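You operate a simulated robot arm through the tools that you are given. There is no shell and no other tool. Be economical: measure what you need, move in short steps, check, and stop when the job is done.

You run a simulated two-armed robot. Do the job below in one go: nothing can be reset, and whatever is moved stays where it is left.

TASK
On the rear half of the long timber bench, fold the striped cloth in half, so that its two long edges meet.

It is judged by the outcome, as a careful person would: the job done as asked, and still so three seconds after it is handed in. It fails if anything else is knocked over, pushed out of place, dropped, spilled or broken. Flat cloth is picked up by pressing the open fingertips on it (5 to 10 N) and closing them slowly along it; thin cloth reads only 2 to 8 mm in the jaws.

THE ROBOT
Two 7-joint arms with two-finger parallel grippers on one trunk, on a base that drives. Base frame: it is fixed to the floor where the robot stands at the start and does not move with it; the origin is under the middle of the robot, x ahead of it, y to its left, z up. Readings come in mm, degrees, newtons and seconds.
The left shoulder is at the start at [71, 156, 1055], the right one opposite. Places, roughly: rear half of the long timber bench [1000, 800, 800]. Payload 3.91 kg a hand.
The tool frame of a hand sits at the grasp point between the pads (the TCP): z along the fingers, y along the line on which they close. The tips reach 30 mm beyond it. Largest opening 110 mm; finger width 20, thickness 10; the body of the gripper, 48 by 112 mm, starts 55 mm behind the TCP.
Orientation is that of the tool frame in the base frame, as a unit quaternion [x, y, z, w]. With the fingers straight down and closing along the base's y, the tool's x points along the base's -x, its y along +y and its z along -z.

THE INTERFACE
- The arms move only by the tool drive_tool. It takes "left_deltas", "right_deltas" or both (then of equal length, played together; a hand with none holds still); each is a list of rows, each a list of 7 numbers: the gripper command, from -1 (fully open) to 1 (shut), values between in proportion, then the shift along the base's x, y, z in mm, then the turn, a rotation vector about the base's x, y, z in degrees. In form: [[grip, x, y, z, wx, wy, wz], ...]. A call has 1 to 12 rows; each row shifts and turns the commanded pose from where the row before left it. Each row takes 0.2 s and may step no farther than 50 mm and 8.6 degrees from the row before; otherwise, or with a gripper value out of range, the whole call is refused. Where a pose cannot be reached the arm comes as near as it can. A force on the tool above 40 N (or 10 N above the force at the start of the call, whichever is more), or a blocked arm, ends the call early, and 0.2 s more pass. Each finger travels about 108 mm/s and halts on what it meets, pressing with about 45 N; the grip force reading is that of the motor and also rises with nothing between the fingers. The clock runs only during rows and for 0.2 s after the last one: add rows that do not move to give the fingers time. The reply holds the time, the measured pose of the TCP, the force on the tool along the base axes, the opening and the grip force, in the units named above and with some noise, with the torque about the TCP (base axes, N m) and any sound that the robot's microphone picked up.
- Cameras (640 x 400 px; columns grow to the right, rows downward): "scene" is now at [147.4, 10.4, 1309.1]; the picture's right is [0.10, -0.99, -0.00], its down [-0.43, -0.04, -0.90] and it looks along [0.90, 0.09, -0.43] (base axes); focal length 259 px, centre (320, 200). "left" rides on the left gripper at [72, -17, -103] in its tool frame; the picture's right is [0.23, 0.97, 0.00], its down [-0.76, 0.18, -0.62] and it looks along [-0.61, 0.14, 0.78] (tool axes); focal length 222 px, centre (320, 200). "right" rides on the right gripper at [72, 17, -103] in its tool frame; the picture's right is [-0.23, 0.97, 0.00], its down [-0.76, -0.18, -0.62] and it looks along [-0.61, -0.14, 0.78] (tool axes); focal length 222 px, centre (320, 200). There is no depth. A picture from a camera that has moved, and an enlarged one, comes with that camera's place and axes in the base frame and with its lens. The place of the scene camera against the robot may be out by one fixed shift of up to 18 mm in any direction.
- grab_frame(camera): a new picture of that camera. It takes no simulated time.
- slide_trunk(by): slides the trunk up (or, below 0, down) by that many mm; the arms and the scene camera ride with it, the base frame stays. It gives what a move gives, with no picture.
- steer(legs): drives the robot by 1 to 6 legs, each [ahead, left, turn to the left] in mm, mm and degrees, along the robot's own axes; the way and the turn of a leg run together, so that a leg with both is an arc; at most 1500 mm and 180 degrees a leg. The arms and the cameras ride along, it lands a little off, and it stops where it bumps. It gives what a move gives.
- head_to(pan, tilt): turns the head with the scene camera to pan (to the left, within 86 degrees either way) and tilt (down, from -29 to 69), counted from straight ahead of the robot. It gives what a move gives.
- inspect(camera, box): a new picture of the part [left, top, right, bottom] of that camera's present view, enlarged. It takes no simulated time.
- close_job(): hands the job in; it is judged then, once.

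Go step by step. Nothing tells you exact positions but the pictures and the camera data: compare them with the known pose of the tool, close in by small moves and look again before you grip or let go. The budget is 120 turns and 88 pictures, counting those below and the enlarged ones. Unless the task says otherwise, let go and move clear before handing in, and close with one line.

The tools are called after "Emit:" as a command line: name --argument value ..., lists and objects as JSON in quotes. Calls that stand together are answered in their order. drive_tool: Moves the arms, as the interface text tells. Its arguments: {"type":"object","properties":{"left_deltas":{"type":"array"},"right_deltas":{"type":"array"}},"required":[]} The other tools are called the same way: slide_trunk (by) slides the trunk up or down; steer (legs) drives the base; head_to (pan, tilt) turns the head that bears the scene camera; grab_frame (camera) takes a picture; inspect (camera, box) takes an enlarged picture of a part of a camera's view; close_job () hands the job in.

At the start:

```text
t: 0.0
left_tcp_pos: [659.1, 332.2, 1053.5]
left_ee_rot: [0.0, 1.0, 0.0, 0.0]
left_contact_force: [0.3, 0.2, 0.0]
left_moment: [0.02, 0.0, -0.01]
left_opening: 110.0
left_grip_force: 0.0
right_tcp_pos: [793.0, -396.5, 1059.4]
right_ee_rot: [0.001, 1.0, 0.001, 0.0]
right_contact_force: [0.2, -0.4, -0.8]
right_moment: [0.01, 0.0, 0.0]
right_opening: 110.1
right_grip_force: 0.0
trunk travel left (down, up): [-500.0, 440.0]
robot x, y, heading: [0.1, -1.1, -0.0]
head pan, tilt: [5.8, 25.6]
```

scene: 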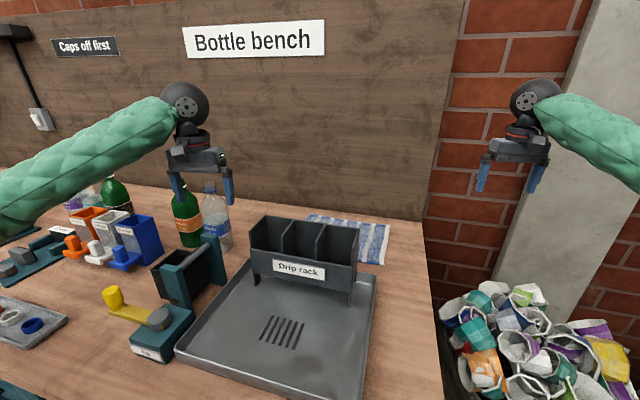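
right: 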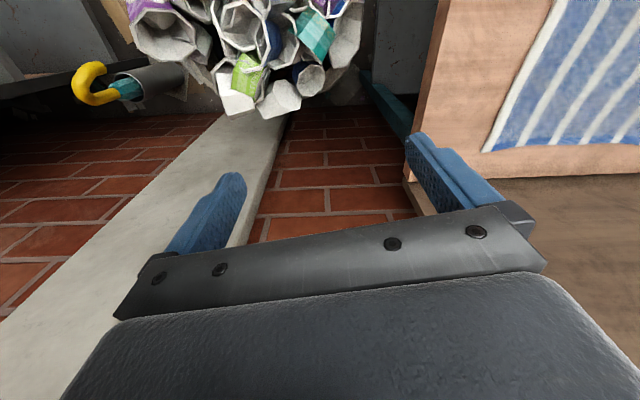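
left: 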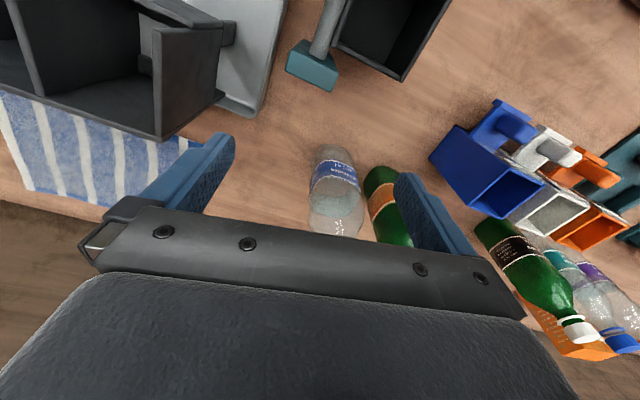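

The striped cloth lies behind the drip rack on the bench in front of me, around [900, -50, 800]. I'll look around before moving, in case there are other cloths or obstacles.

Emit:
inspect --camera "scene" --box '[220, 180, 460, 330]'

Emit:
head_to --pan 50 --tilt 25

Emit:
grab_frame --camera "scene"

```text
2.67 times, centred on (340, 255) of scene
camera zoom: at [147.4, 10.4, 1309.1], right [0.1, -0.99, 0.0], down [-0.43, -0.04, -0.9], along [0.9, 0.09, -0.43], focal length 690 px, centre (267, 53)
```

zoom: 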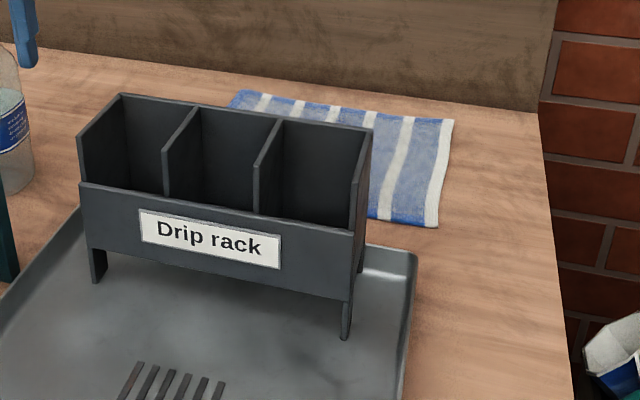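

```text
t: 1.1
left_tcp_pos: [660.6, 331.1, 1054.1]
left_ee_rot: [0.0, 1.0, 0.0, 0.001]
left_contact_force: [0.5, 0.1, 0.8]
left_moment: [0.02, 0.01, -0.02]
left_opening: 109.8
left_grip_force: 0.0
right_tcp_pos: [792.8, -396.8, 1058.2]
right_ee_rot: [0.001, 1.0, 0.0, 0.001]
right_contact_force: [0.5, 0.2, -0.4]
right_moment: [0.02, 0.0, 0.0]
right_opening: 109.9
right_grip_force: 0.1
trunk travel left (down, up): [-500.0, 440.0]
robot x, y, heading: [0.3, 0.0, -0.1]
head pan, tilt: [50.0, 25.0]
```

```text
83 pictures are left
camera scene: at [115.2, 71.6, 1310.1], right [0.77, -0.64, 0.0], down [-0.27, -0.32, -0.91], along [0.58, 0.69, -0.42], focal length 259 px, centre (320, 200)
```

scene: 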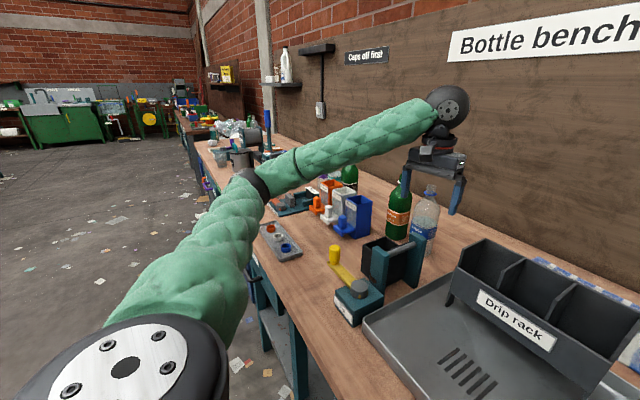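

The bench runs along y with the wall behind it, and this is the only striped cloth. Its long edges lie roughly along y, with the rack in front. I'll bring the right hand camera over the cloth and turn the head back.

Emit:
drive_tool --right_deltas '[[-1, 0, 45, 0, 0, 0, 0], [-1, 0, 45, 0, 0, 0, 0], [-1, 0, 45, 0, 0, 0, 0], [-1, 0, 45, 0, 0, 0, 0], [-1, 0, 45, 0, 0, 0, 0], [-1, 0, 45, 0, 0, 0, 0], [-1, 0, 40, 0, 0, 0, 0], [-1, 0, 0, 0, 0, 0, 0]]'

Emit:
head_to --pan 0 --tilt 30

Emit:
grab_frame --camera "right"

Emit:
grab_frame --camera "scene"

```text
t: 2.9
left_tcp_pos: [660.0, 331.2, 1053.9]
left_ee_rot: [0.0, 1.0, -0.001, 0.0]
left_contact_force: [0.1, -0.9, 0.4]
left_moment: [0.02, -0.06, 0.0]
left_opening: 110.0
left_grip_force: 0.0
right_tcp_pos: [791.4, -86.0, 1058.8]
right_ee_rot: [0.001, 1.0, 0.0, 0.0]
right_contact_force: [-0.3, 0.5, -0.9]
right_moment: [0.03, 0.02, 0.05]
right_opening: 109.9
right_grip_force: 0.2
trunk travel left (down, up): [-500.0, 440.0]
robot x, y, heading: [2.9, -2.4, 0.1]
head pan, tilt: [50.0, 25.0]
```

```text
t: 4.1
left_tcp_pos: [661.2, 331.6, 1055.0]
left_ee_rot: [0.0, 1.0, 0.0, 0.0]
left_contact_force: [-0.3, 0.0, -1.1]
left_moment: [0.01, -0.03, 0.0]
left_opening: 110.1
left_grip_force: 0.1
right_tcp_pos: [791.2, -86.3, 1058.8]
right_ee_rot: [0.0, 1.0, 0.001, 0.0]
right_contact_force: [0.4, 0.1, -1.3]
right_moment: [-0.03, 0.0, 0.0]
right_opening: 109.9
right_grip_force: 0.0
trunk travel left (down, up): [-500.0, 440.0]
robot x, y, heading: [1.7, 2.6, -0.0]
head pan, tilt: [0.0, 30.0]
```

```text
82 pictures are left
camera right: at [717.7, -69.6, 1162.1], right [0.23, 0.97, 0.0], down [0.76, -0.18, 0.62], along [0.61, -0.14, -0.78], focal length 222 px, centre (320, 200)
```

right: 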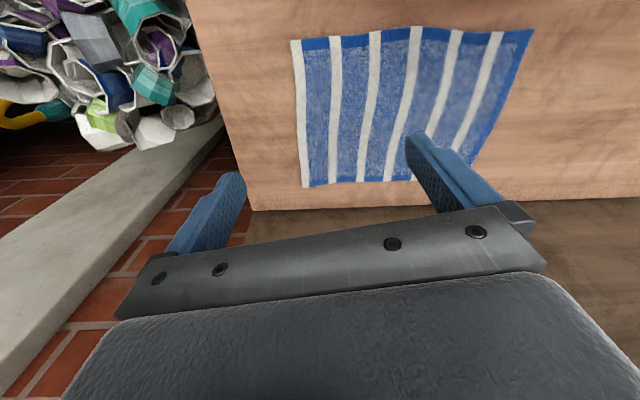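

```text
81 pictures are left
camera scene: at [146.4, 1.3, 1302.1], right [0.0, -1.0, 0.0], down [-0.5, 0.0, -0.87], along [0.87, 0.0, -0.5], focal length 259 px, centre (320, 200)
```

scene: 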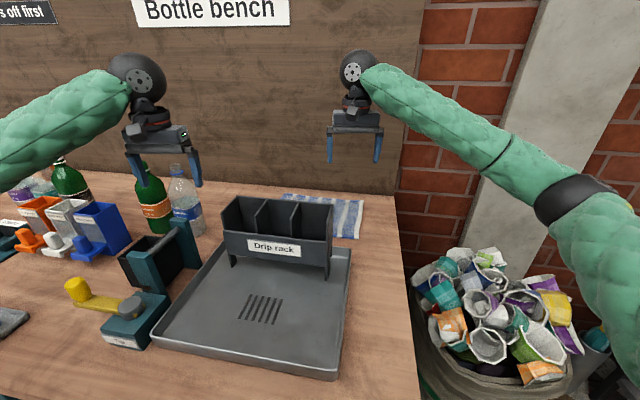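

The cloth, rack and wall are all turned about 10° from my axes. The cloth runs roughly from [727,-107] and [784,183] at the front to [950,-147] and [975,140] at the back. I'll check how much room the base has before the bench front.

Emit:
head_to --pan 0 --tilt 65

Emit:
grab_frame --camera "scene"

```text
t: 5.1
left_tcp_pos: [660.1, 332.2, 1054.7]
left_ee_rot: [0.0, 1.0, 0.001, 0.0]
left_contact_force: [0.2, 0.3, -0.1]
left_moment: [-0.03, -0.02, -0.03]
left_opening: 109.9
left_grip_force: 0.1
right_tcp_pos: [790.4, -87.2, 1058.7]
right_ee_rot: [0.0, 1.0, -0.001, 0.0]
right_contact_force: [-0.3, 0.1, -0.7]
right_moment: [0.0, 0.02, -0.04]
right_opening: 109.9
right_grip_force: 0.0
trunk travel left (down, up): [-500.0, 440.0]
robot x, y, heading: [0.8, 0.2, -0.0]
head pan, tilt: [0.0, 65.0]
```

```text
80 pictures are left
camera scene: at [116.7, 1.2, 1254.5], right [0.0, -1.0, 0.0], down [-0.91, 0.0, -0.42], along [0.42, 0.0, -0.91], focal length 259 px, centre (320, 200)
```

scene: 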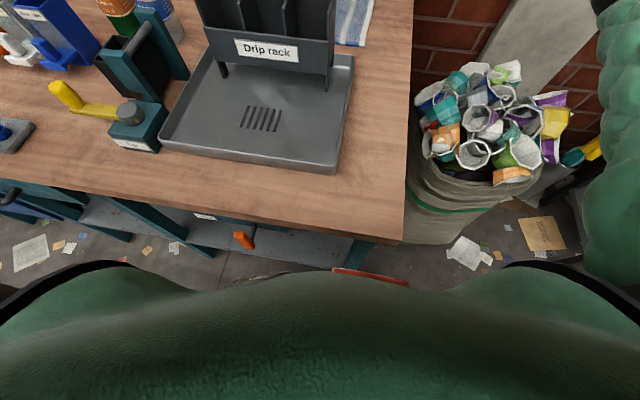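

The bench edge is close to my base, so I won't drive unless I have to. I'll measure the rack from the left camera before planning the grasp.

Emit:
inspect --camera "left" --box '[0, 0, 320, 230]'

Emit:
drive_tool --right_deltas '[[-1, -50, 0, 40, 0, 0, 0], [-1, -50, 0, 40, 0, 0, 0], [-1, -40, 40, 20, 0, 0, 0], [-1, 0, 45, 0, 0, 0, 0], [-1, 0, 0, 0, 0, 0, 0]]'

Emit:
grab_frame --camera "right"

```text
1.74 times, centred on (160, 115) of left
camera zoom: at [586.6, 313.2, 1158.2], right [-0.23, 0.97, 0.0], down [0.76, 0.18, 0.62], along [0.61, 0.14, -0.78], focal length 386 px, centre (598, 348)
```

zoom: 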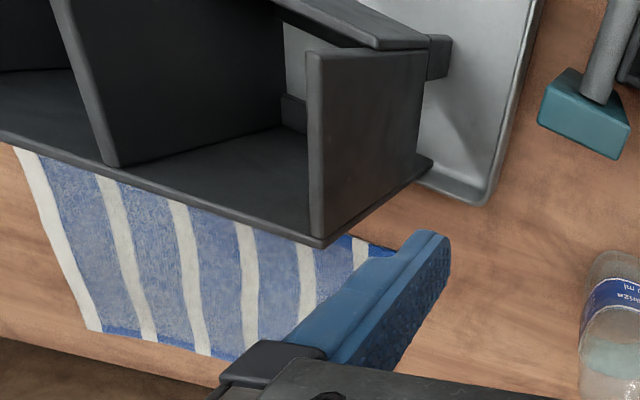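

```text
refused: row 1 steps farther than a row can; nothing moved
```

```text
78 pictures are left
camera right: at [717.7, -69.5, 1162.1], right [0.23, 0.97, 0.0], down [0.76, -0.18, 0.62], along [0.61, -0.14, -0.78], focal length 222 px, centre (320, 200)
```

right: 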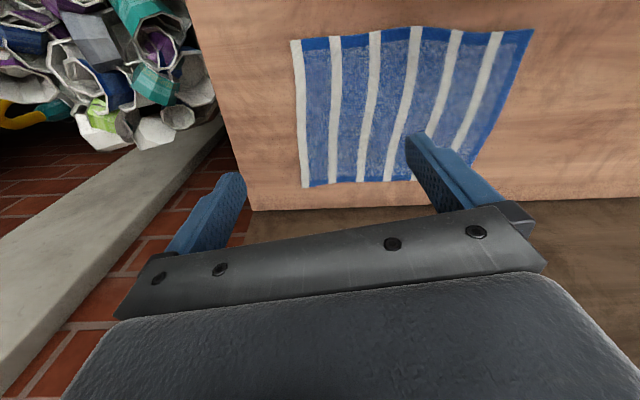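

The rack's rear top edge runs roughly from [686,208] to [645,-30], top about z 990, which is about 95 mm in front of the cloth's front edge. I'll fold the front edge over to the back edge. Both hands go above the front corners, squared to the cloth and leaning slightly away from the rack.

Emit:
drive_tool --right_deltas '[[-1, 0, 0, 0, 0, 0, -5.4], [-1, 0, 0, 0, 0, 0, -5.4], [-1, 0, 0, 0, 0.93, 4.9, 0], [-1, -10, 0, -10, 0.93, 4.9, 0], [-1, -20, 0, -30, 0, 0, 0], [-1, -20, 3, -30, 0, 0, 0], [0, 0, 0, -30, 0, 0, 0], [0.3, 0, 0, 0, 0, 0, 0]]' --left_deltas '[[-1, 0, 0, 20, 0, 0, -5.4], [-1, 20, -30, 10, 0, 0, -5.4], [-1, 28, -35, 0, 0.93, 4.9, 0], [-1, 30, -35, 0, 0.93, 4.9, 0], [-1, 30, -35, 0, 0, 0, 0], [-1, 20, -40, 0, 0, 0, 0], [0, 0, 0, -40, 0, 0, 0], [0.3, 0, 0, -40, 0, 0, 0]]'

Emit:
grab_frame --camera "right"

Emit:
grab_frame --camera "left"

```text
t: 6.9
left_tcp_pos: [789.9, 152.5, 1004.7]
left_ee_rot: [0.093, 0.992, 0.008, -0.087]
left_contact_force: [-1.3, 0.0, 0.3]
left_moment: [0.05, 0.0, 0.0]
left_opening: 38.6
left_grip_force: 0.0
right_tcp_pos: [744.0, -83.8, 957.2]
right_ee_rot: [0.094, 0.992, 0.008, -0.086]
right_contact_force: [0.6, 0.8, 0.2]
right_moment: [-0.01, 0.0, 0.04]
right_opening: 38.4
right_grip_force: 0.0
trunk travel left (down, up): [-500.0, 440.0]
robot x, y, heading: [-1.4, 3.0, 0.2]
head pan, tilt: [0.0, 65.0]
```

```text
77 pictures are left
camera right: at [694.0, -57.0, 1071.2], right [0.4, 0.91, -0.04], down [0.81, -0.34, 0.48], along [0.43, -0.23, -0.88], focal length 222 px, centre (320, 200)
```

right: 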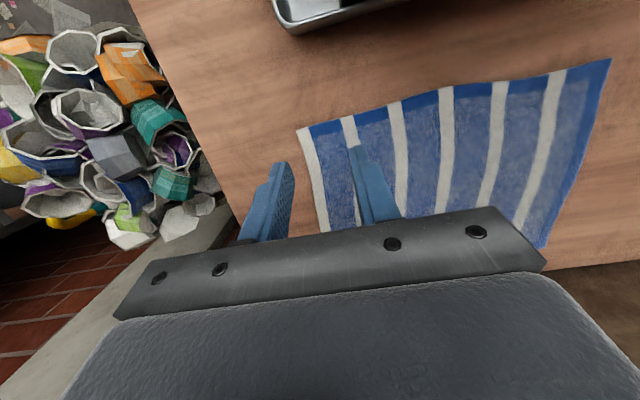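

```text
76 pictures are left
camera left: at [733.6, 144.8, 1119.2], right [-0.04, 1.0, 0.04], down [0.88, 0.01, 0.48], along [0.48, 0.05, -0.88], focal length 222 px, centre (320, 200)
```

left: 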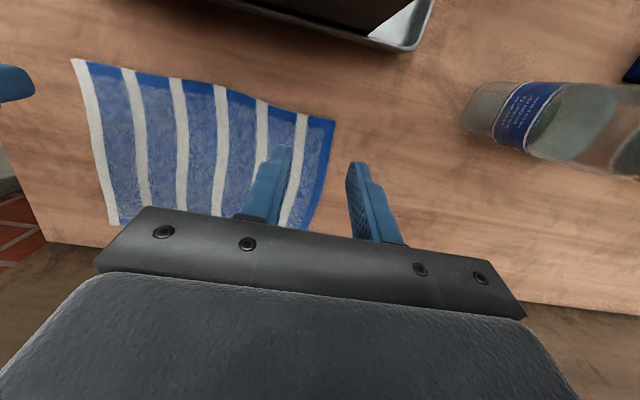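

The corners come out at about FR [725,-107], FL [780,176], BR [943,-149] and BL [998,134], with the bench at z≈828. The hands are nearly over the front corners. I'll lower them to just above the cloth with the fingers partly closed.

Emit:
drive_tool --right_deltas '[[0.45, 0, 0, -26, 0, 0, 0], [0.45, 0, 0, -26, 0, 0, 0], [0.45, 0, 0, -25, 0, 0, 0], [0.45, 0, 0, 0, 0, 0, 0]]' --left_deltas '[[0.45, -2, -4, -45, 0, 0, 0], [0.45, 0, 0, -45, 0, 0, 0], [0.45, 0, 0, -35, 0, 0, 0], [0.45, 0, 0, 0, 0, 0, 0]]'

Emit:
grab_frame --camera "right"

Emit:
grab_frame --camera "left"

```text
t: 8.1
left_tcp_pos: [783.2, 180.2, 904.7]
left_ee_rot: [0.079, 0.994, 0.008, -0.069]
left_contact_force: [-1.0, 0.7, -0.1]
left_moment: [-0.05, 0.08, 0.01]
left_opening: 30.5
left_grip_force: 0.0
right_tcp_pos: [739.3, -65.0, 881.9]
right_ee_rot: [0.084, 0.993, 0.009, -0.086]
right_contact_force: [0.8, 0.8, -1.0]
right_moment: [-0.05, 0.06, 0.01]
right_opening: 30.4
right_grip_force: 0.0
trunk travel left (down, up): [-500.0, 440.0]
robot x, y, heading: [-4.4, 7.1, 1.1]
head pan, tilt: [0.0, 65.0]
stopped in row 4 (left hand): the arm was blocked; the commanded pose is now the measured one
```

```text
75 pictures are left
camera right: at [688.0, -38.9, 996.4], right [0.38, 0.92, -0.04], down [0.82, -0.32, 0.48], along [0.43, -0.22, -0.88], focal length 222 px, centre (320, 200)
```

right: 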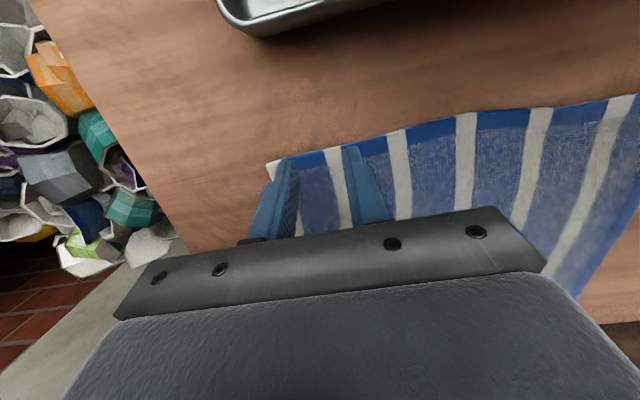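

```text
74 pictures are left
camera left: at [722.6, 170.0, 1018.2], right [-0.07, 1.0, 0.04], down [0.86, 0.04, 0.51], along [0.51, 0.07, -0.86], focal length 222 px, centre (320, 200)
```

left: 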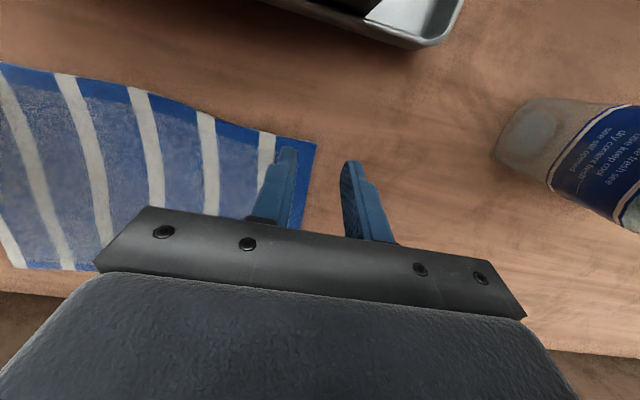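

The left arm was blocked and the base turned by about a degree, so part of the left arm must be touching something. I'll look before moving on.

Emit:
head_to --pan 15 --tilt 35

Emit:
grab_frame --camera "scene"

```text
t: 9.1
left_tcp_pos: [779.1, 179.2, 904.3]
left_ee_rot: [0.081, 0.994, 0.008, -0.069]
left_contact_force: [-0.5, 0.2, 0.4]
left_moment: [0.01, 0.0, 0.03]
left_opening: 30.3
left_grip_force: 0.0
right_tcp_pos: [734.5, -64.7, 886.5]
right_ee_rot: [0.085, 0.993, 0.006, -0.084]
right_contact_force: [0.1, -0.7, -0.2]
right_moment: [-0.01, 0.01, 0.01]
right_opening: 30.3
right_grip_force: 0.0
trunk travel left (down, up): [-500.0, 440.0]
robot x, y, heading: [-4.2, 4.5, 0.8]
head pan, tilt: [15.0, 35.0]
```

```text
73 pictures are left
camera scene: at [129.1, 32.7, 1295.5], right [0.27, -0.96, 0.0], down [-0.55, -0.16, -0.82], along [0.79, 0.22, -0.57], focal length 259 px, centre (320, 200)
```

scene: 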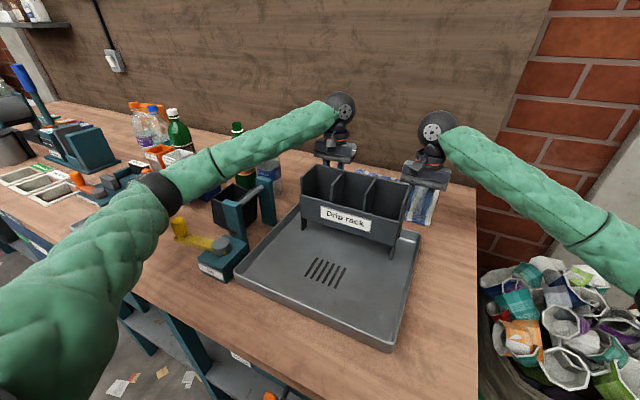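

Some part of the left forearm met something on its left, either the bottles or the holder. Raising the trunk lifts everything straight up and makes the forearms slope down more steeply, so I'll do that and then check for damage.

Emit:
slide_trunk --by 200

Emit:
grab_frame --camera "scene"

Emit:
grab_frame --camera "left"

```text
t: 11.2
left_tcp_pos: [784.3, 175.5, 1094.3]
left_ee_rot: [0.083, 0.994, 0.008, -0.076]
left_contact_force: [-0.1, 0.0, 0.0]
left_moment: [0.03, 0.02, -0.02]
left_opening: 30.2
left_grip_force: 0.1
right_tcp_pos: [740.8, -68.1, 1080.1]
right_ee_rot: [0.085, 0.992, 0.008, -0.087]
right_contact_force: [0.0, 0.6, -1.5]
right_moment: [-0.03, 0.01, 0.03]
right_opening: 30.4
right_grip_force: 0.1
trunk travel left (down, up): [-700.0, 240.0]
robot x, y, heading: [-3.9, 4.4, 1.0]
head pan, tilt: [15.0, 35.0]
```

```text
72 pictures are left
camera scene: at [137.7, 31.0, 1494.2], right [0.27, -0.96, 0.0], down [-0.55, -0.16, -0.82], along [0.79, 0.22, -0.57], focal length 259 px, centre (320, 200)
```

scene: 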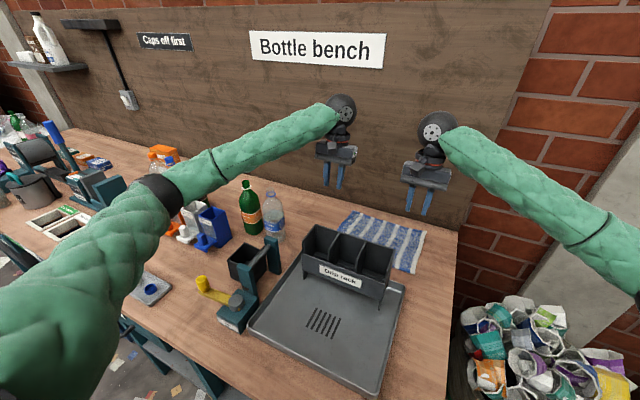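

```text
71 pictures are left
camera left: at [724.9, 164.5, 1207.7], right [-0.06, 1.0, 0.04], down [0.87, 0.03, 0.5], along [0.5, 0.06, -0.87], focal length 222 px, centre (320, 200)
```

left: 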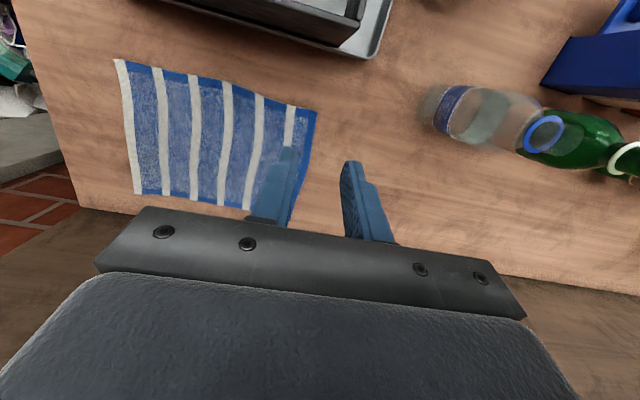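

Nothing has fallen and the bottles are where they were. With the shoulders higher, I'll lower again in smaller steps and correct sideways.

Emit:
drive_tool --right_deltas '[[0.45, 1, -4, -25, 0, 0, 0], [0.45, 1, -4, -25, 0, 0, 0], [0.45, 0, -4, -25, 0, 0, 0], [0.45, 0, -4, -25, 0, 0, 0], [0.45, 0, 0, 0, 0, 0, 0]]' --left_deltas '[[0.45, 1, -7, -25, 0, 0, 0], [0.45, 1, -7, -25, 0, 0, 0], [0.45, 1, -7, -25, 0, 0, 0], [0.45, 1, -6, -25, 0, 0, 0], [0.45, 0, 0, 0, 0, 0, 0]]'

Emit:
grab_frame --camera "scene"

```text
t: 12.4
left_tcp_pos: [786.8, 145.4, 993.4]
left_ee_rot: [0.084, 0.994, 0.008, -0.076]
left_contact_force: [-0.2, 0.4, 0.6]
left_moment: [0.02, -0.01, -0.02]
left_opening: 30.0
left_grip_force: 0.0
right_tcp_pos: [742.7, -84.4, 981.7]
right_ee_rot: [0.086, 0.993, 0.007, -0.086]
right_contact_force: [-0.1, -0.1, 0.8]
right_moment: [0.0, -0.03, -0.01]
right_opening: 30.1
right_grip_force: 0.0
trunk travel left (down, up): [-700.0, 240.0]
robot x, y, heading: [-4.9, 4.0, 0.8]
head pan, tilt: [15.0, 35.0]
```

```text
70 pictures are left
camera scene: at [136.7, 31.2, 1494.4], right [0.27, -0.96, 0.0], down [-0.55, -0.16, -0.82], along [0.79, 0.22, -0.57], focal length 259 px, centre (320, 200)
```

scene: 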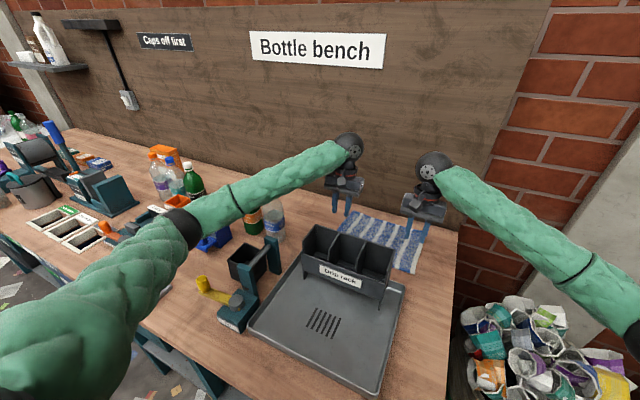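

The left forearm passes over the holder's upright post, which probably blocked it earlier. I'll raise the trunk a bit more for clearance and keep descending.

Emit:
slide_trunk --by 70

Emit:
drive_tool --right_deltas '[[0.45, 0, 0, -25, 0, 0, 0], [0.45, 0, 0, -25, 0, 0, 0], [0.45, 0, 0, -25, 0, 0, 0], [0.45, 0, 0, -25, 0, 0, 0], [0.45, 0, 0, -25, 0, 0, 0], [0.45, 0, 0, -25, 0, 0, 0], [0.45, 0, 0, 0, 0, 0, 0]]' --left_deltas '[[0.45, 0, 0, -25, 0, 0, 0], [0.45, 0, 0, -25, 0, 0, 0], [0.45, 0, 0, -25, 0, 0, 0], [0.45, 0, 0, -25, 0, 0, 0], [0.45, 0, 0, -25, 0, 0, 0], [0.45, 0, 0, -25, 0, 0, 0], [0.45, 0, 0, 0, 0, 0, 0]]'

Emit:
grab_frame --camera "scene"

Emit:
grab_frame --camera "left"

Emit:
grab_frame --camera "right"

```text
t: 13.5
left_tcp_pos: [788.6, 145.2, 1063.6]
left_ee_rot: [0.083, 0.994, 0.008, -0.076]
left_contact_force: [-0.4, 0.3, -0.5]
left_moment: [0.01, 0.01, 0.02]
left_opening: 30.2
left_grip_force: 0.0
right_tcp_pos: [743.2, -85.1, 1050.5]
right_ee_rot: [0.086, 0.992, 0.007, -0.087]
right_contact_force: [-0.2, 0.3, -0.5]
right_moment: [0.0, -0.01, 0.0]
right_opening: 30.4
right_grip_force: 0.1
trunk travel left (down, up): [-770.0, 170.0]
robot x, y, heading: [-3.6, 5.8, 1.0]
head pan, tilt: [15.0, 35.0]
```

```text
t: 15.1
left_tcp_pos: [787.0, 146.1, 912.5]
left_ee_rot: [0.084, 0.994, 0.008, -0.076]
left_contact_force: [-0.8, 0.4, -0.6]
left_moment: [0.01, 0.0, 0.02]
left_opening: 30.1
left_grip_force: 0.0
right_tcp_pos: [744.1, -83.2, 900.6]
right_ee_rot: [0.086, 0.992, 0.008, -0.087]
right_contact_force: [-0.9, -0.6, 0.0]
right_moment: [-0.03, 0.0, 0.0]
right_opening: 30.4
right_grip_force: 0.0
trunk travel left (down, up): [-770.0, 170.0]
robot x, y, heading: [-2.5, 3.4, 0.9]
head pan, tilt: [15.0, 35.0]
```

```text
69 pictures are left
camera scene: at [137.1, 30.8, 1564.4], right [0.27, -0.96, 0.0], down [-0.55, -0.16, -0.82], along [0.79, 0.22, -0.57], focal length 259 px, centre (320, 200)
```

scene: 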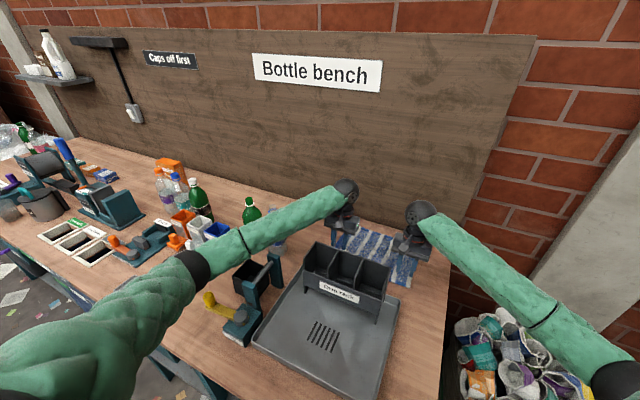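

```text
68 pictures are left
camera left: at [728.2, 135.9, 1027.4], right [-0.06, 1.0, 0.04], down [0.87, 0.03, 0.5], along [0.5, 0.06, -0.86], focal length 222 px, centre (320, 200)
```

left: 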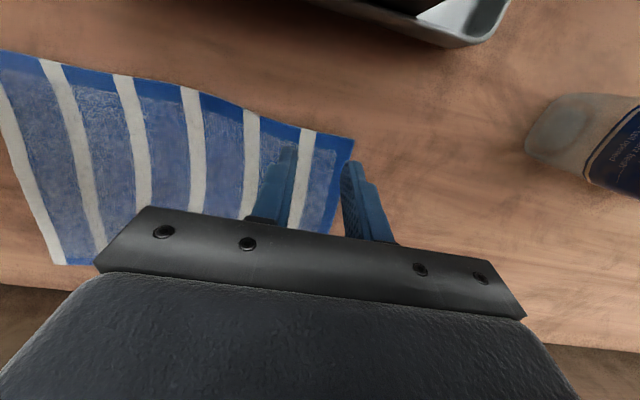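

```text
67 pictures are left
camera right: at [693.3, -57.3, 1014.7], right [0.39, 0.92, -0.04], down [0.81, -0.32, 0.48], along [0.43, -0.22, -0.88], focal length 222 px, centre (320, 200)
```

right: 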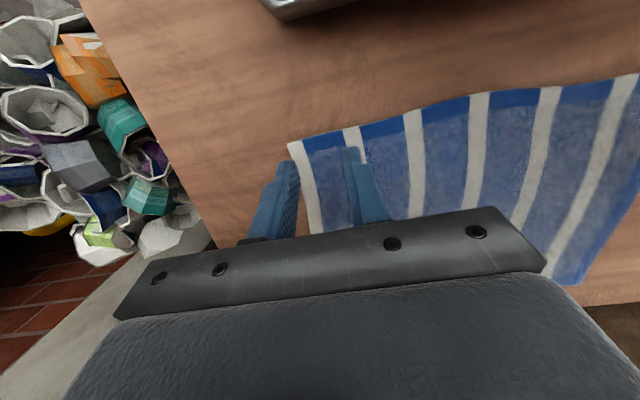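

Both fingertip pairs sit about 28 mm in from their corners and 8 mm inside the front edge. I'll go down to just above contact, then press gently.

Emit:
drive_tool --right_deltas '[[0.45, 0, 0, -16, 0, 0, 0], [0.45, 0, 0, -16, 0, 0, 0], [0.45, 0, 0, 0, 0, 0, 0]]' --left_deltas '[[0.45, 0, 0, -22, 0, 0, 0], [0.45, 0, 0, -22, 0, 0, 0], [0.45, 0, 0, 0, 0, 0, 0]]'

Emit:
drive_tool --right_deltas '[[0.45, 0, 0, -3, 0, 0, 0], [0.45, 0, 0, -3, 0, 0, 0], [0.45, 0, 0, 0, 0, 0, 0]]' --left_deltas '[[0.45, 0, 0, -3, 0, 0, 0], [0.45, 0, 0, -3, 0, 0, 0], [0.45, 0, 0, 0, 0, 0, 0]]'

```text
t: 15.9
left_tcp_pos: [788.6, 149.3, 875.4]
left_ee_rot: [0.082, 0.994, 0.009, -0.073]
left_contact_force: [-0.3, 0.2, 0.1]
left_moment: [0.02, 0.0, -0.01]
left_opening: 30.3
left_grip_force: 0.0
right_tcp_pos: [742.0, -82.0, 870.9]
right_ee_rot: [0.085, 0.993, 0.008, -0.086]
right_contact_force: [0.3, 0.8, 0.2]
right_moment: [-0.01, -0.04, 0.01]
right_opening: 30.3
right_grip_force: 0.0
trunk travel left (down, up): [-770.0, 170.0]
robot x, y, heading: [-4.4, 7.2, 0.8]
head pan, tilt: [15.0, 35.0]
```

```text
t: 16.7
left_tcp_pos: [786.7, 157.0, 876.9]
left_ee_rot: [0.078, 0.995, 0.011, -0.069]
left_contact_force: [0.5, -0.4, 0.3]
left_moment: [0.02, 0.01, 0.03]
left_opening: 30.3
left_grip_force: 0.1
right_tcp_pos: [737.0, -79.6, 869.3]
right_ee_rot: [0.085, 0.993, 0.007, -0.083]
right_contact_force: [-0.3, -0.4, 0.8]
right_moment: [0.02, 0.03, 0.02]
right_opening: 30.2
right_grip_force: 0.0
trunk travel left (down, up): [-770.0, 170.0]
robot x, y, heading: [-5.7, 4.9, 1.0]
head pan, tilt: [15.0, 35.0]
```

The left hand stopped descending and slid to +y with no force at the tool, so the arm itself is touching something again. I'll lift off slightly and look closely at the forearm.

Emit:
drive_tool --left_deltas '[[0.45, 0, -4, 15, 0, 0, 0], [0.45, 0, -4, 15, 0, 0, 0], [0.45, 0, 0, 0, 0, 0, 0]]' --right_deltas '[[0.45, 3, -2, 10, 0, 0, 0], [0.45, 2, -2, 10, 0, 0, 0], [0.45, 0, 0, 0, 0, 0, 0]]'

Emit:
head_to --pan 35 --tilt 45

Emit:
grab_frame --camera "scene"

```text
t: 17.7
left_tcp_pos: [797.7, 172.4, 902.3]
left_ee_rot: [0.065, 0.995, 0.017, -0.069]
left_contact_force: [0.2, 1.0, -1.2]
left_moment: [-0.02, 0.03, 0.03]
left_opening: 30.4
left_grip_force: 0.1
right_tcp_pos: [751.2, -77.6, 878.2]
right_ee_rot: [0.079, 0.993, 0.006, -0.087]
right_contact_force: [1.1, -1.2, -1.1]
right_moment: [0.07, 0.05, 0.0]
right_opening: 30.2
right_grip_force: 0.1
trunk travel left (down, up): [-770.0, 170.0]
robot x, y, heading: [-1.2, 5.3, 1.8]
head pan, tilt: [15.0, 35.0]
stopped in row 3 (left hand): the arm was blocked; the commanded pose is now the measured one
```

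```text
t: 18.5
left_tcp_pos: [791.1, 171.6, 903.6]
left_ee_rot: [0.068, 0.995, 0.014, -0.069]
left_contact_force: [-1.4, -0.5, 0.3]
left_moment: [0.01, 0.04, 0.0]
left_opening: 30.5
left_grip_force: 0.1
right_tcp_pos: [747.8, -75.3, 884.9]
right_ee_rot: [0.08, 0.993, 0.005, -0.085]
right_contact_force: [0.2, 0.3, -0.8]
right_moment: [-0.02, 0.01, 0.02]
right_opening: 30.4
right_grip_force: 0.0
trunk travel left (down, up): [-770.0, 170.0]
robot x, y, heading: [0.4, 4.6, 1.7]
head pan, tilt: [35.0, 45.0]
```

```text
66 pictures are left
camera scene: at [115.7, 60.9, 1549.8], right [0.6, -0.8, 0.0], down [-0.57, -0.42, -0.71], along [0.57, 0.42, -0.71], focal length 259 px, centre (320, 200)
```

scene: 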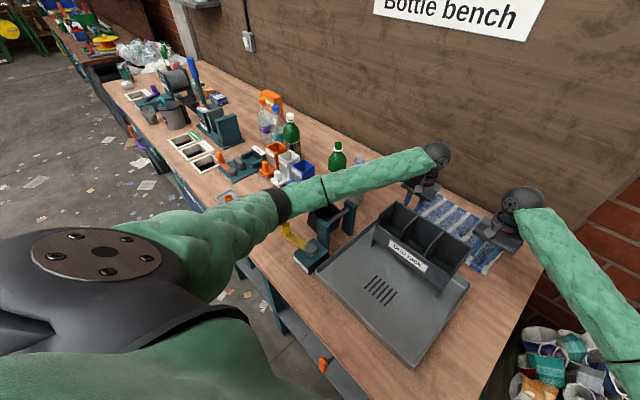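

It drifted further to +y even while lifting, so the cause isn't obvious. I'll zoom in on the left hand, the rack and the forearm.

Emit:
inspect --camera "scene" --box '[260, 120, 540, 295]'

Emit:
grab_frame --camera "left"

```text
2.29 times, centred on (400, 208) of scene
camera zoom: at [115.7, 60.9, 1549.8], right [0.6, -0.8, 0.0], down [-0.57, -0.42, -0.71], along [0.57, 0.42, -0.71], focal length 592 px, centre (137, 183)
```

zoom: 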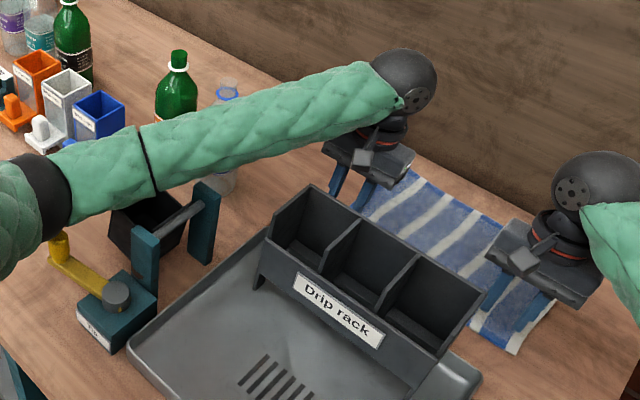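

```text
64 pictures are left
camera left: at [731.4, 157.4, 1016.5], right [-0.09, 0.99, 0.05], down [0.86, 0.05, 0.51], along [0.51, 0.09, -0.86], focal length 222 px, centre (320, 200)
```

left: 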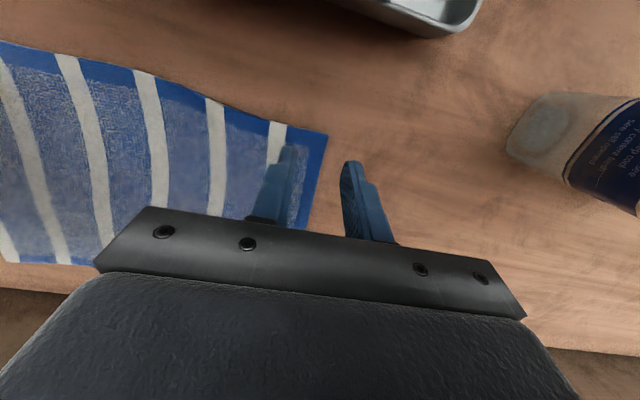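

Nothing visible touches the left arm: the rack, post and lever all look clear. A wrist joint limit from the backward lean could explain it. I'll take the left lean out while rising a little and see whether it follows.

Emit:
drive_tool --left_deltas '[[0.45, 0, -4, 15, -0.93, -4.9, 0], [0.45, 0, -6, 15, -0.93, -4.9, 0], [0.45, -2, -6, 10, 0, 0, 0], [0.45, -2, -6, 0, 0, 0, 0], [0.45, 0, 0, 0, 0, 0, 0]]' --right_deltas '[[0.45, 0, 0, 10, 0, 0, 0], [0.45, 0, -2, 10, 0, 0, 0], [0.45, 0, -2, 10, 0, 0, 0], [0.45, 0, -2, 0, 0, 0, 0], [0.45, 0, 0, 0, 0, 0, 0]]'

```text
t: 19.7
left_tcp_pos: [788.8, 161.3, 953.2]
left_ee_rot: [0.063, 0.998, 0.007, 0.022]
left_contact_force: [-0.1, -0.6, -0.6]
left_moment: [0.04, 0.02, -0.02]
left_opening: 30.1
left_grip_force: 0.0
right_tcp_pos: [747.0, -74.7, 919.5]
right_ee_rot: [0.078, 0.993, 0.004, -0.083]
right_contact_force: [0.4, 1.2, 0.8]
right_moment: [-0.05, -0.04, 0.0]
right_opening: 30.3
right_grip_force: 0.0
trunk travel left (down, up): [-770.0, 170.0]
robot x, y, heading: [-1.5, 4.7, 2.0]
head pan, tilt: [35.0, 45.0]
```

Emit:
drive_tool --left_deltas '[[0.45, 0, 0, 30, 0, 0, 0], [0.45, 0, 0, 30, 0, 0, 0], [0.45, 0, 0, 0, 0, 0, 0], [0.45, 0, 0, 0, 0, 0, 0]]'

Emit:
head_to --pan 50 --tilt 50

Emit:
grab_frame --camera "scene"

```text
t: 20.9
left_tcp_pos: [793.1, 171.7, 1000.3]
left_ee_rot: [0.049, 0.999, 0.01, 0.016]
left_contact_force: [0.1, -0.4, -0.7]
left_moment: [0.09, 0.0, 0.02]
left_opening: 30.1
left_grip_force: 0.1
right_tcp_pos: [758.5, -66.3, 910.7]
right_ee_rot: [0.067, 0.994, 0.006, -0.088]
right_contact_force: [1.0, -1.3, 0.3]
right_moment: [0.08, -0.01, -0.02]
right_opening: 30.0
right_grip_force: 0.1
trunk travel left (down, up): [-770.0, 170.0]
robot x, y, heading: [2.3, 3.8, 3.2]
head pan, tilt: [35.0, 45.0]
stopped in row 4 (left hand): the arm was blocked; the commanded pose is now the measured one
```

```text
t: 21.7
left_tcp_pos: [791.4, 170.4, 1003.4]
left_ee_rot: [0.052, 0.998, 0.008, 0.016]
left_contact_force: [-0.2, -0.2, -0.2]
left_moment: [0.0, 0.0, -0.02]
left_opening: 30.0
left_grip_force: 0.1
right_tcp_pos: [758.7, -62.8, 914.1]
right_ee_rot: [0.067, 0.994, 0.005, -0.086]
right_contact_force: [0.1, -0.2, -0.4]
right_moment: [-0.02, 0.01, -0.02]
right_opening: 30.4
right_grip_force: 0.0
trunk travel left (down, up): [-770.0, 170.0]
robot x, y, heading: [4.5, 4.9, 3.1]
head pan, tilt: [50.0, 50.0]
```

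```text
63 pictures are left
camera scene: at [104.2, 72.1, 1543.1], right [0.8, -0.6, 0.0], down [-0.46, -0.61, -0.64], along [0.39, 0.51, -0.77], focal length 259 px, centre (320, 200)
```

scene: 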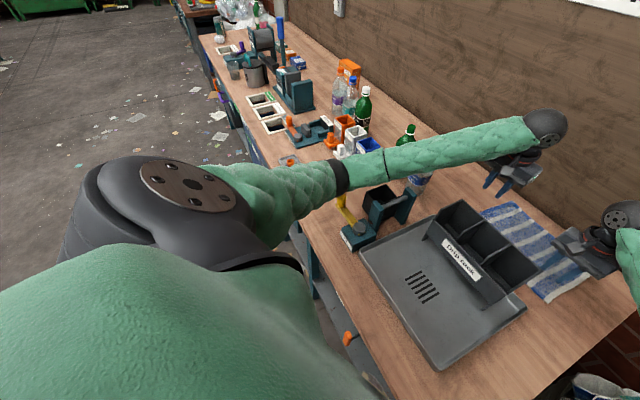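

The base is slowly turning left (3.1°) even with the hand up in free space, so the contact must be near my body. I'll look down at the base and at the upper arms.

Emit:
head_to --pan 0 --tilt 69

Emit:
grab_frame --camera "scene"

Emit:
head_to --pan -50 --tilt 50

Emit:
grab_frame --camera "scene"

```text
t: 22.9
left_tcp_pos: [790.8, 169.7, 1003.7]
left_ee_rot: [0.051, 0.999, 0.009, 0.017]
left_contact_force: [0.3, 1.0, 0.9]
left_moment: [-0.04, -0.01, 0.0]
left_opening: 30.2
left_grip_force: 0.1
right_tcp_pos: [757.2, -63.7, 915.4]
right_ee_rot: [0.067, 0.994, 0.005, -0.087]
right_contact_force: [-0.4, -0.2, 0.5]
right_moment: [0.0, -0.02, 0.0]
right_opening: 30.0
right_grip_force: 0.0
trunk travel left (down, up): [-770.0, 170.0]
robot x, y, heading: [6.1, 8.6, 3.3]
head pan, tilt: [0.0, 68.8]
```

```text
62 pictures are left
camera scene: at [112.7, 13.8, 1521.1], right [0.06, -1.0, 0.0], down [-0.93, -0.05, -0.36], along [0.36, 0.02, -0.93], focal length 259 px, centre (320, 200)
```

scene: 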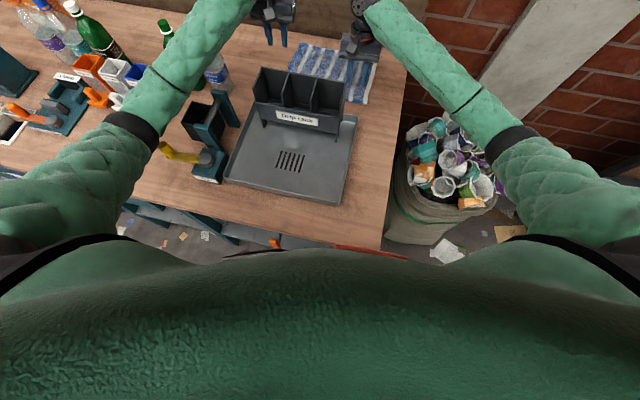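

```text
t: 24.1
left_tcp_pos: [791.1, 172.2, 1003.0]
left_ee_rot: [0.052, 0.998, 0.008, 0.017]
left_contact_force: [0.1, -1.0, -0.5]
left_moment: [0.02, -0.02, -0.03]
left_opening: 30.6
left_grip_force: 0.0
right_tcp_pos: [756.4, -62.9, 913.4]
right_ee_rot: [0.067, 0.994, 0.004, -0.087]
right_contact_force: [-0.4, 0.5, -0.3]
right_moment: [0.01, 0.01, 0.0]
right_opening: 30.2
right_grip_force: 0.0
trunk travel left (down, up): [-770.0, 170.0]
robot x, y, heading: [3.7, 4.8, 2.9]
head pan, tilt: [-50.0, 50.0]
```

```text
61 pictures are left
camera scene: at [109.4, -45.4, 1543.0], right [-0.73, -0.68, 0.0], down [-0.52, 0.56, -0.64], along [0.44, -0.47, -0.76], focal length 259 px, centre (320, 200)
```

scene: 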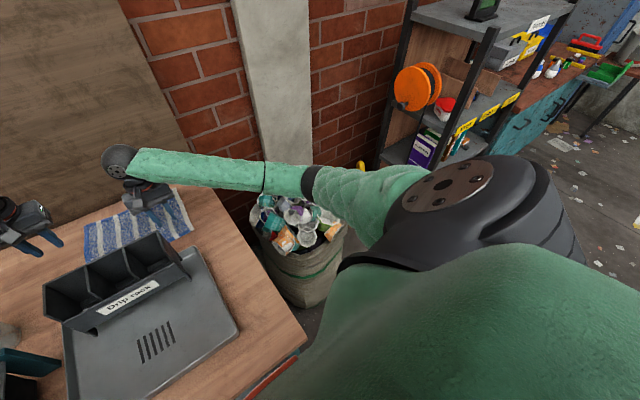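

No contact shows up on either arm. The red trim of my base is right by the bench front, so I'll raise the right hand clear, then square the base up again and see how it behaves.

Emit:
drive_tool --right_deltas '[[0.45, 0, 0, 20, 0, 0, 0], [0.45, 0, 0, 20, 0, 0, 0], [0.45, 0, 0, 20, 0, 0, 0], [0.45, 0, 0, 20, 0, 0, 0], [0.45, 0, 0, 0, 0, 0, 0]]'

Emit:
steer --legs '[[-15, 0, -3]]'

```text
t: 25.3
left_tcp_pos: [790.4, 170.8, 1002.4]
left_ee_rot: [0.051, 0.999, 0.008, 0.016]
left_contact_force: [0.8, 0.2, 0.5]
left_moment: [-0.01, 0.01, -0.02]
left_opening: 30.2
left_grip_force: 0.0
right_tcp_pos: [756.7, -63.5, 993.6]
right_ee_rot: [0.067, 0.994, 0.005, -0.086]
right_contact_force: [0.9, 0.2, -0.2]
right_moment: [0.0, 0.0, -0.01]
right_opening: 30.4
right_grip_force: 0.0
trunk travel left (down, up): [-770.0, 170.0]
robot x, y, heading: [4.8, 7.2, 3.0]
head pan, tilt: [-50.0, 50.0]
```

```text
t: 26.0
left_tcp_pos: [793.9, 168.8, 1001.3]
left_ee_rot: [0.053, 0.998, 0.011, 0.016]
left_contact_force: [-0.2, -0.9, 0.1]
left_moment: [0.01, -0.01, 0.0]
left_opening: 30.2
left_grip_force: 0.1
right_tcp_pos: [754.9, -68.3, 991.7]
right_ee_rot: [0.071, 0.994, 0.005, -0.087]
right_contact_force: [0.3, 0.3, -0.3]
right_moment: [0.04, 0.0, -0.03]
right_opening: 30.3
right_grip_force: 0.1
trunk travel left (down, up): [-770.0, 170.0]
robot x, y, heading: [5.6, 7.3, 2.5]
head pan, tilt: [-50.0, 50.0]
stopped in leg 1: the robot was blocked; the commanded pose is now the measured one
```

Turning right is blocked too, so the base itself is caught on something. I'll try backing straight off a little.

Emit:
steer --legs '[[-40, 0, 0]]'

Emit:
head_to --pan -15 --tilt 69

Emit:
grab_frame --camera "scene"

```text
t: 26.8
left_tcp_pos: [770.7, 172.1, 1006.7]
left_ee_rot: [0.05, 0.998, 0.011, 0.02]
left_contact_force: [-0.6, 0.4, 0.3]
left_moment: [0.0, -0.04, 0.01]
left_opening: 30.1
left_grip_force: 0.1
right_tcp_pos: [732.1, -68.4, 992.9]
right_ee_rot: [0.07, 0.994, 0.006, -0.085]
right_contact_force: [0.3, -0.2, 0.6]
right_moment: [0.01, -0.04, 0.04]
right_opening: 30.2
right_grip_force: 0.1
trunk travel left (down, up): [-770.0, 170.0]
robot x, y, heading: [-22.5, 3.1, 2.7]
head pan, tilt: [-50.0, 50.0]
stopped in leg 1: the robot was blocked; the commanded pose is now the measured one
```

```text
t: 27.8
left_tcp_pos: [771.0, 171.3, 1006.0]
left_ee_rot: [0.052, 0.998, 0.011, 0.018]
left_contact_force: [-0.3, -0.7, -0.6]
left_moment: [-0.04, 0.01, -0.03]
left_opening: 30.3
left_grip_force: 0.0
right_tcp_pos: [734.2, -69.3, 991.7]
right_ee_rot: [0.069, 0.994, 0.007, -0.086]
right_contact_force: [0.1, 0.4, -0.1]
right_moment: [-0.02, -0.01, 0.0]
right_opening: 30.5
right_grip_force: 0.0
trunk travel left (down, up): [-770.0, 170.0]
robot x, y, heading: [-21.5, 2.6, 2.7]
head pan, tilt: [-15.0, 68.8]
```

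```text
60 pictures are left
camera scene: at [90.4, -4.5, 1520.7], right [-0.21, -0.98, 0.0], down [-0.91, 0.2, -0.36], along [0.35, -0.08, -0.93], focal length 259 px, centre (320, 200)
```

scene: 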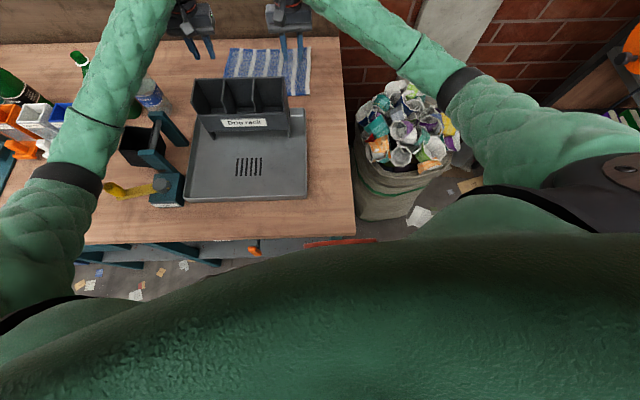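

Backing off blocked again after 27 mm. I'll look to both sides of the base.

Emit:
head_to --pan 86 --tilt 45

Emit:
grab_frame --camera "scene"

Emit:
head_to --pan -86 --tilt 45

Emit:
grab_frame --camera "scene"

```text
t: 29.6
left_tcp_pos: [772.8, 172.0, 1005.7]
left_ee_rot: [0.05, 0.998, 0.011, 0.018]
left_contact_force: [-0.5, 0.8, -0.2]
left_moment: [-0.01, 0.02, -0.02]
left_opening: 30.2
left_grip_force: 0.0
right_tcp_pos: [734.1, -68.4, 991.9]
right_ee_rot: [0.07, 0.994, 0.007, -0.087]
right_contact_force: [-0.2, 0.4, 0.4]
right_moment: [0.03, 0.01, -0.01]
right_opening: 30.2
right_grip_force: 0.0
trunk travel left (down, up): [-770.0, 170.0]
robot x, y, heading: [-21.3, 6.4, 2.8]
head pan, tilt: [85.9, 45.0]
```

```text
59 pictures are left
camera scene: at [38.3, 88.5, 1549.5], right [1.0, -0.02, 0.0], down [-0.02, -0.71, -0.71], along [0.02, 0.71, -0.71], focal length 259 px, centre (320, 200)
```

scene: 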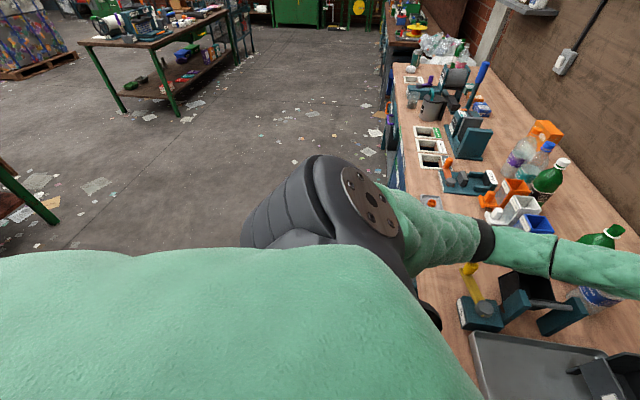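

```text
t: 32.2
left_tcp_pos: [773.6, 171.5, 1005.4]
left_ee_rot: [0.05, 0.999, 0.011, 0.018]
left_contact_force: [0.3, 0.0, -0.3]
left_moment: [-0.01, -0.01, 0.02]
left_opening: 30.1
left_grip_force: 0.1
right_tcp_pos: [734.8, -68.5, 992.2]
right_ee_rot: [0.069, 0.994, 0.006, -0.086]
right_contact_force: [-0.3, -0.5, -0.9]
right_moment: [0.0, 0.02, -0.01]
right_opening: 30.8
right_grip_force: 0.1
trunk travel left (down, up): [-770.0, 170.0]
robot x, y, heading: [-18.4, 5.9, 2.7]
head pan, tilt: [-85.9, 45.0]
```

```text
58 pictures are left
camera scene: at [46.2, -73.5, 1549.5], right [-0.99, -0.12, 0.0], down [-0.09, 0.7, -0.71], along [0.08, -0.7, -0.71], focal length 259 px, centre (320, 200)
```

scene: 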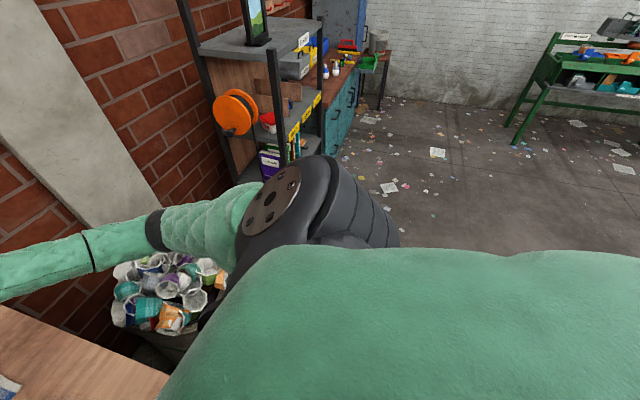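

I can't see the cause. I'll test small base moves to find which direction is free.

Emit:
steer --legs '[[0, 30, 0]]'

Emit:
steer --legs '[[0, 0, -3]]'

```text
t: 33.0
left_tcp_pos: [771.8, 201.6, 1004.8]
left_ee_rot: [0.05, 0.999, 0.012, 0.018]
left_contact_force: [0.0, -0.3, -0.1]
left_moment: [0.02, 0.02, 0.01]
left_opening: 30.5
left_grip_force: 0.0
right_tcp_pos: [733.4, -38.3, 992.1]
right_ee_rot: [0.07, 0.994, 0.006, -0.087]
right_contact_force: [-0.2, -0.6, 0.7]
right_moment: [-0.03, -0.01, 0.02]
right_opening: 30.3
right_grip_force: 0.2
trunk travel left (down, up): [-770.0, 170.0]
robot x, y, heading: [-20.4, 35.7, 2.7]
head pan, tilt: [-85.9, 45.0]
```

```text
t: 33.9
left_tcp_pos: [780.1, 159.8, 1005.5]
left_ee_rot: [0.076, 0.997, 0.012, 0.019]
left_contact_force: [-0.3, -0.9, 0.7]
left_moment: [0.0, 0.02, -0.02]
left_opening: 30.1
left_grip_force: 0.2
right_tcp_pos: [728.4, -77.5, 990.7]
right_ee_rot: [0.096, 0.992, 0.008, -0.087]
right_contact_force: [0.0, -0.7, -0.2]
right_moment: [-0.02, 0.0, 0.0]
right_opening: 30.2
right_grip_force: 0.0
trunk travel left (down, up): [-770.0, 170.0]
robot x, y, heading: [-21.0, 35.4, -0.2]
head pan, tilt: [-85.9, 45.0]
```

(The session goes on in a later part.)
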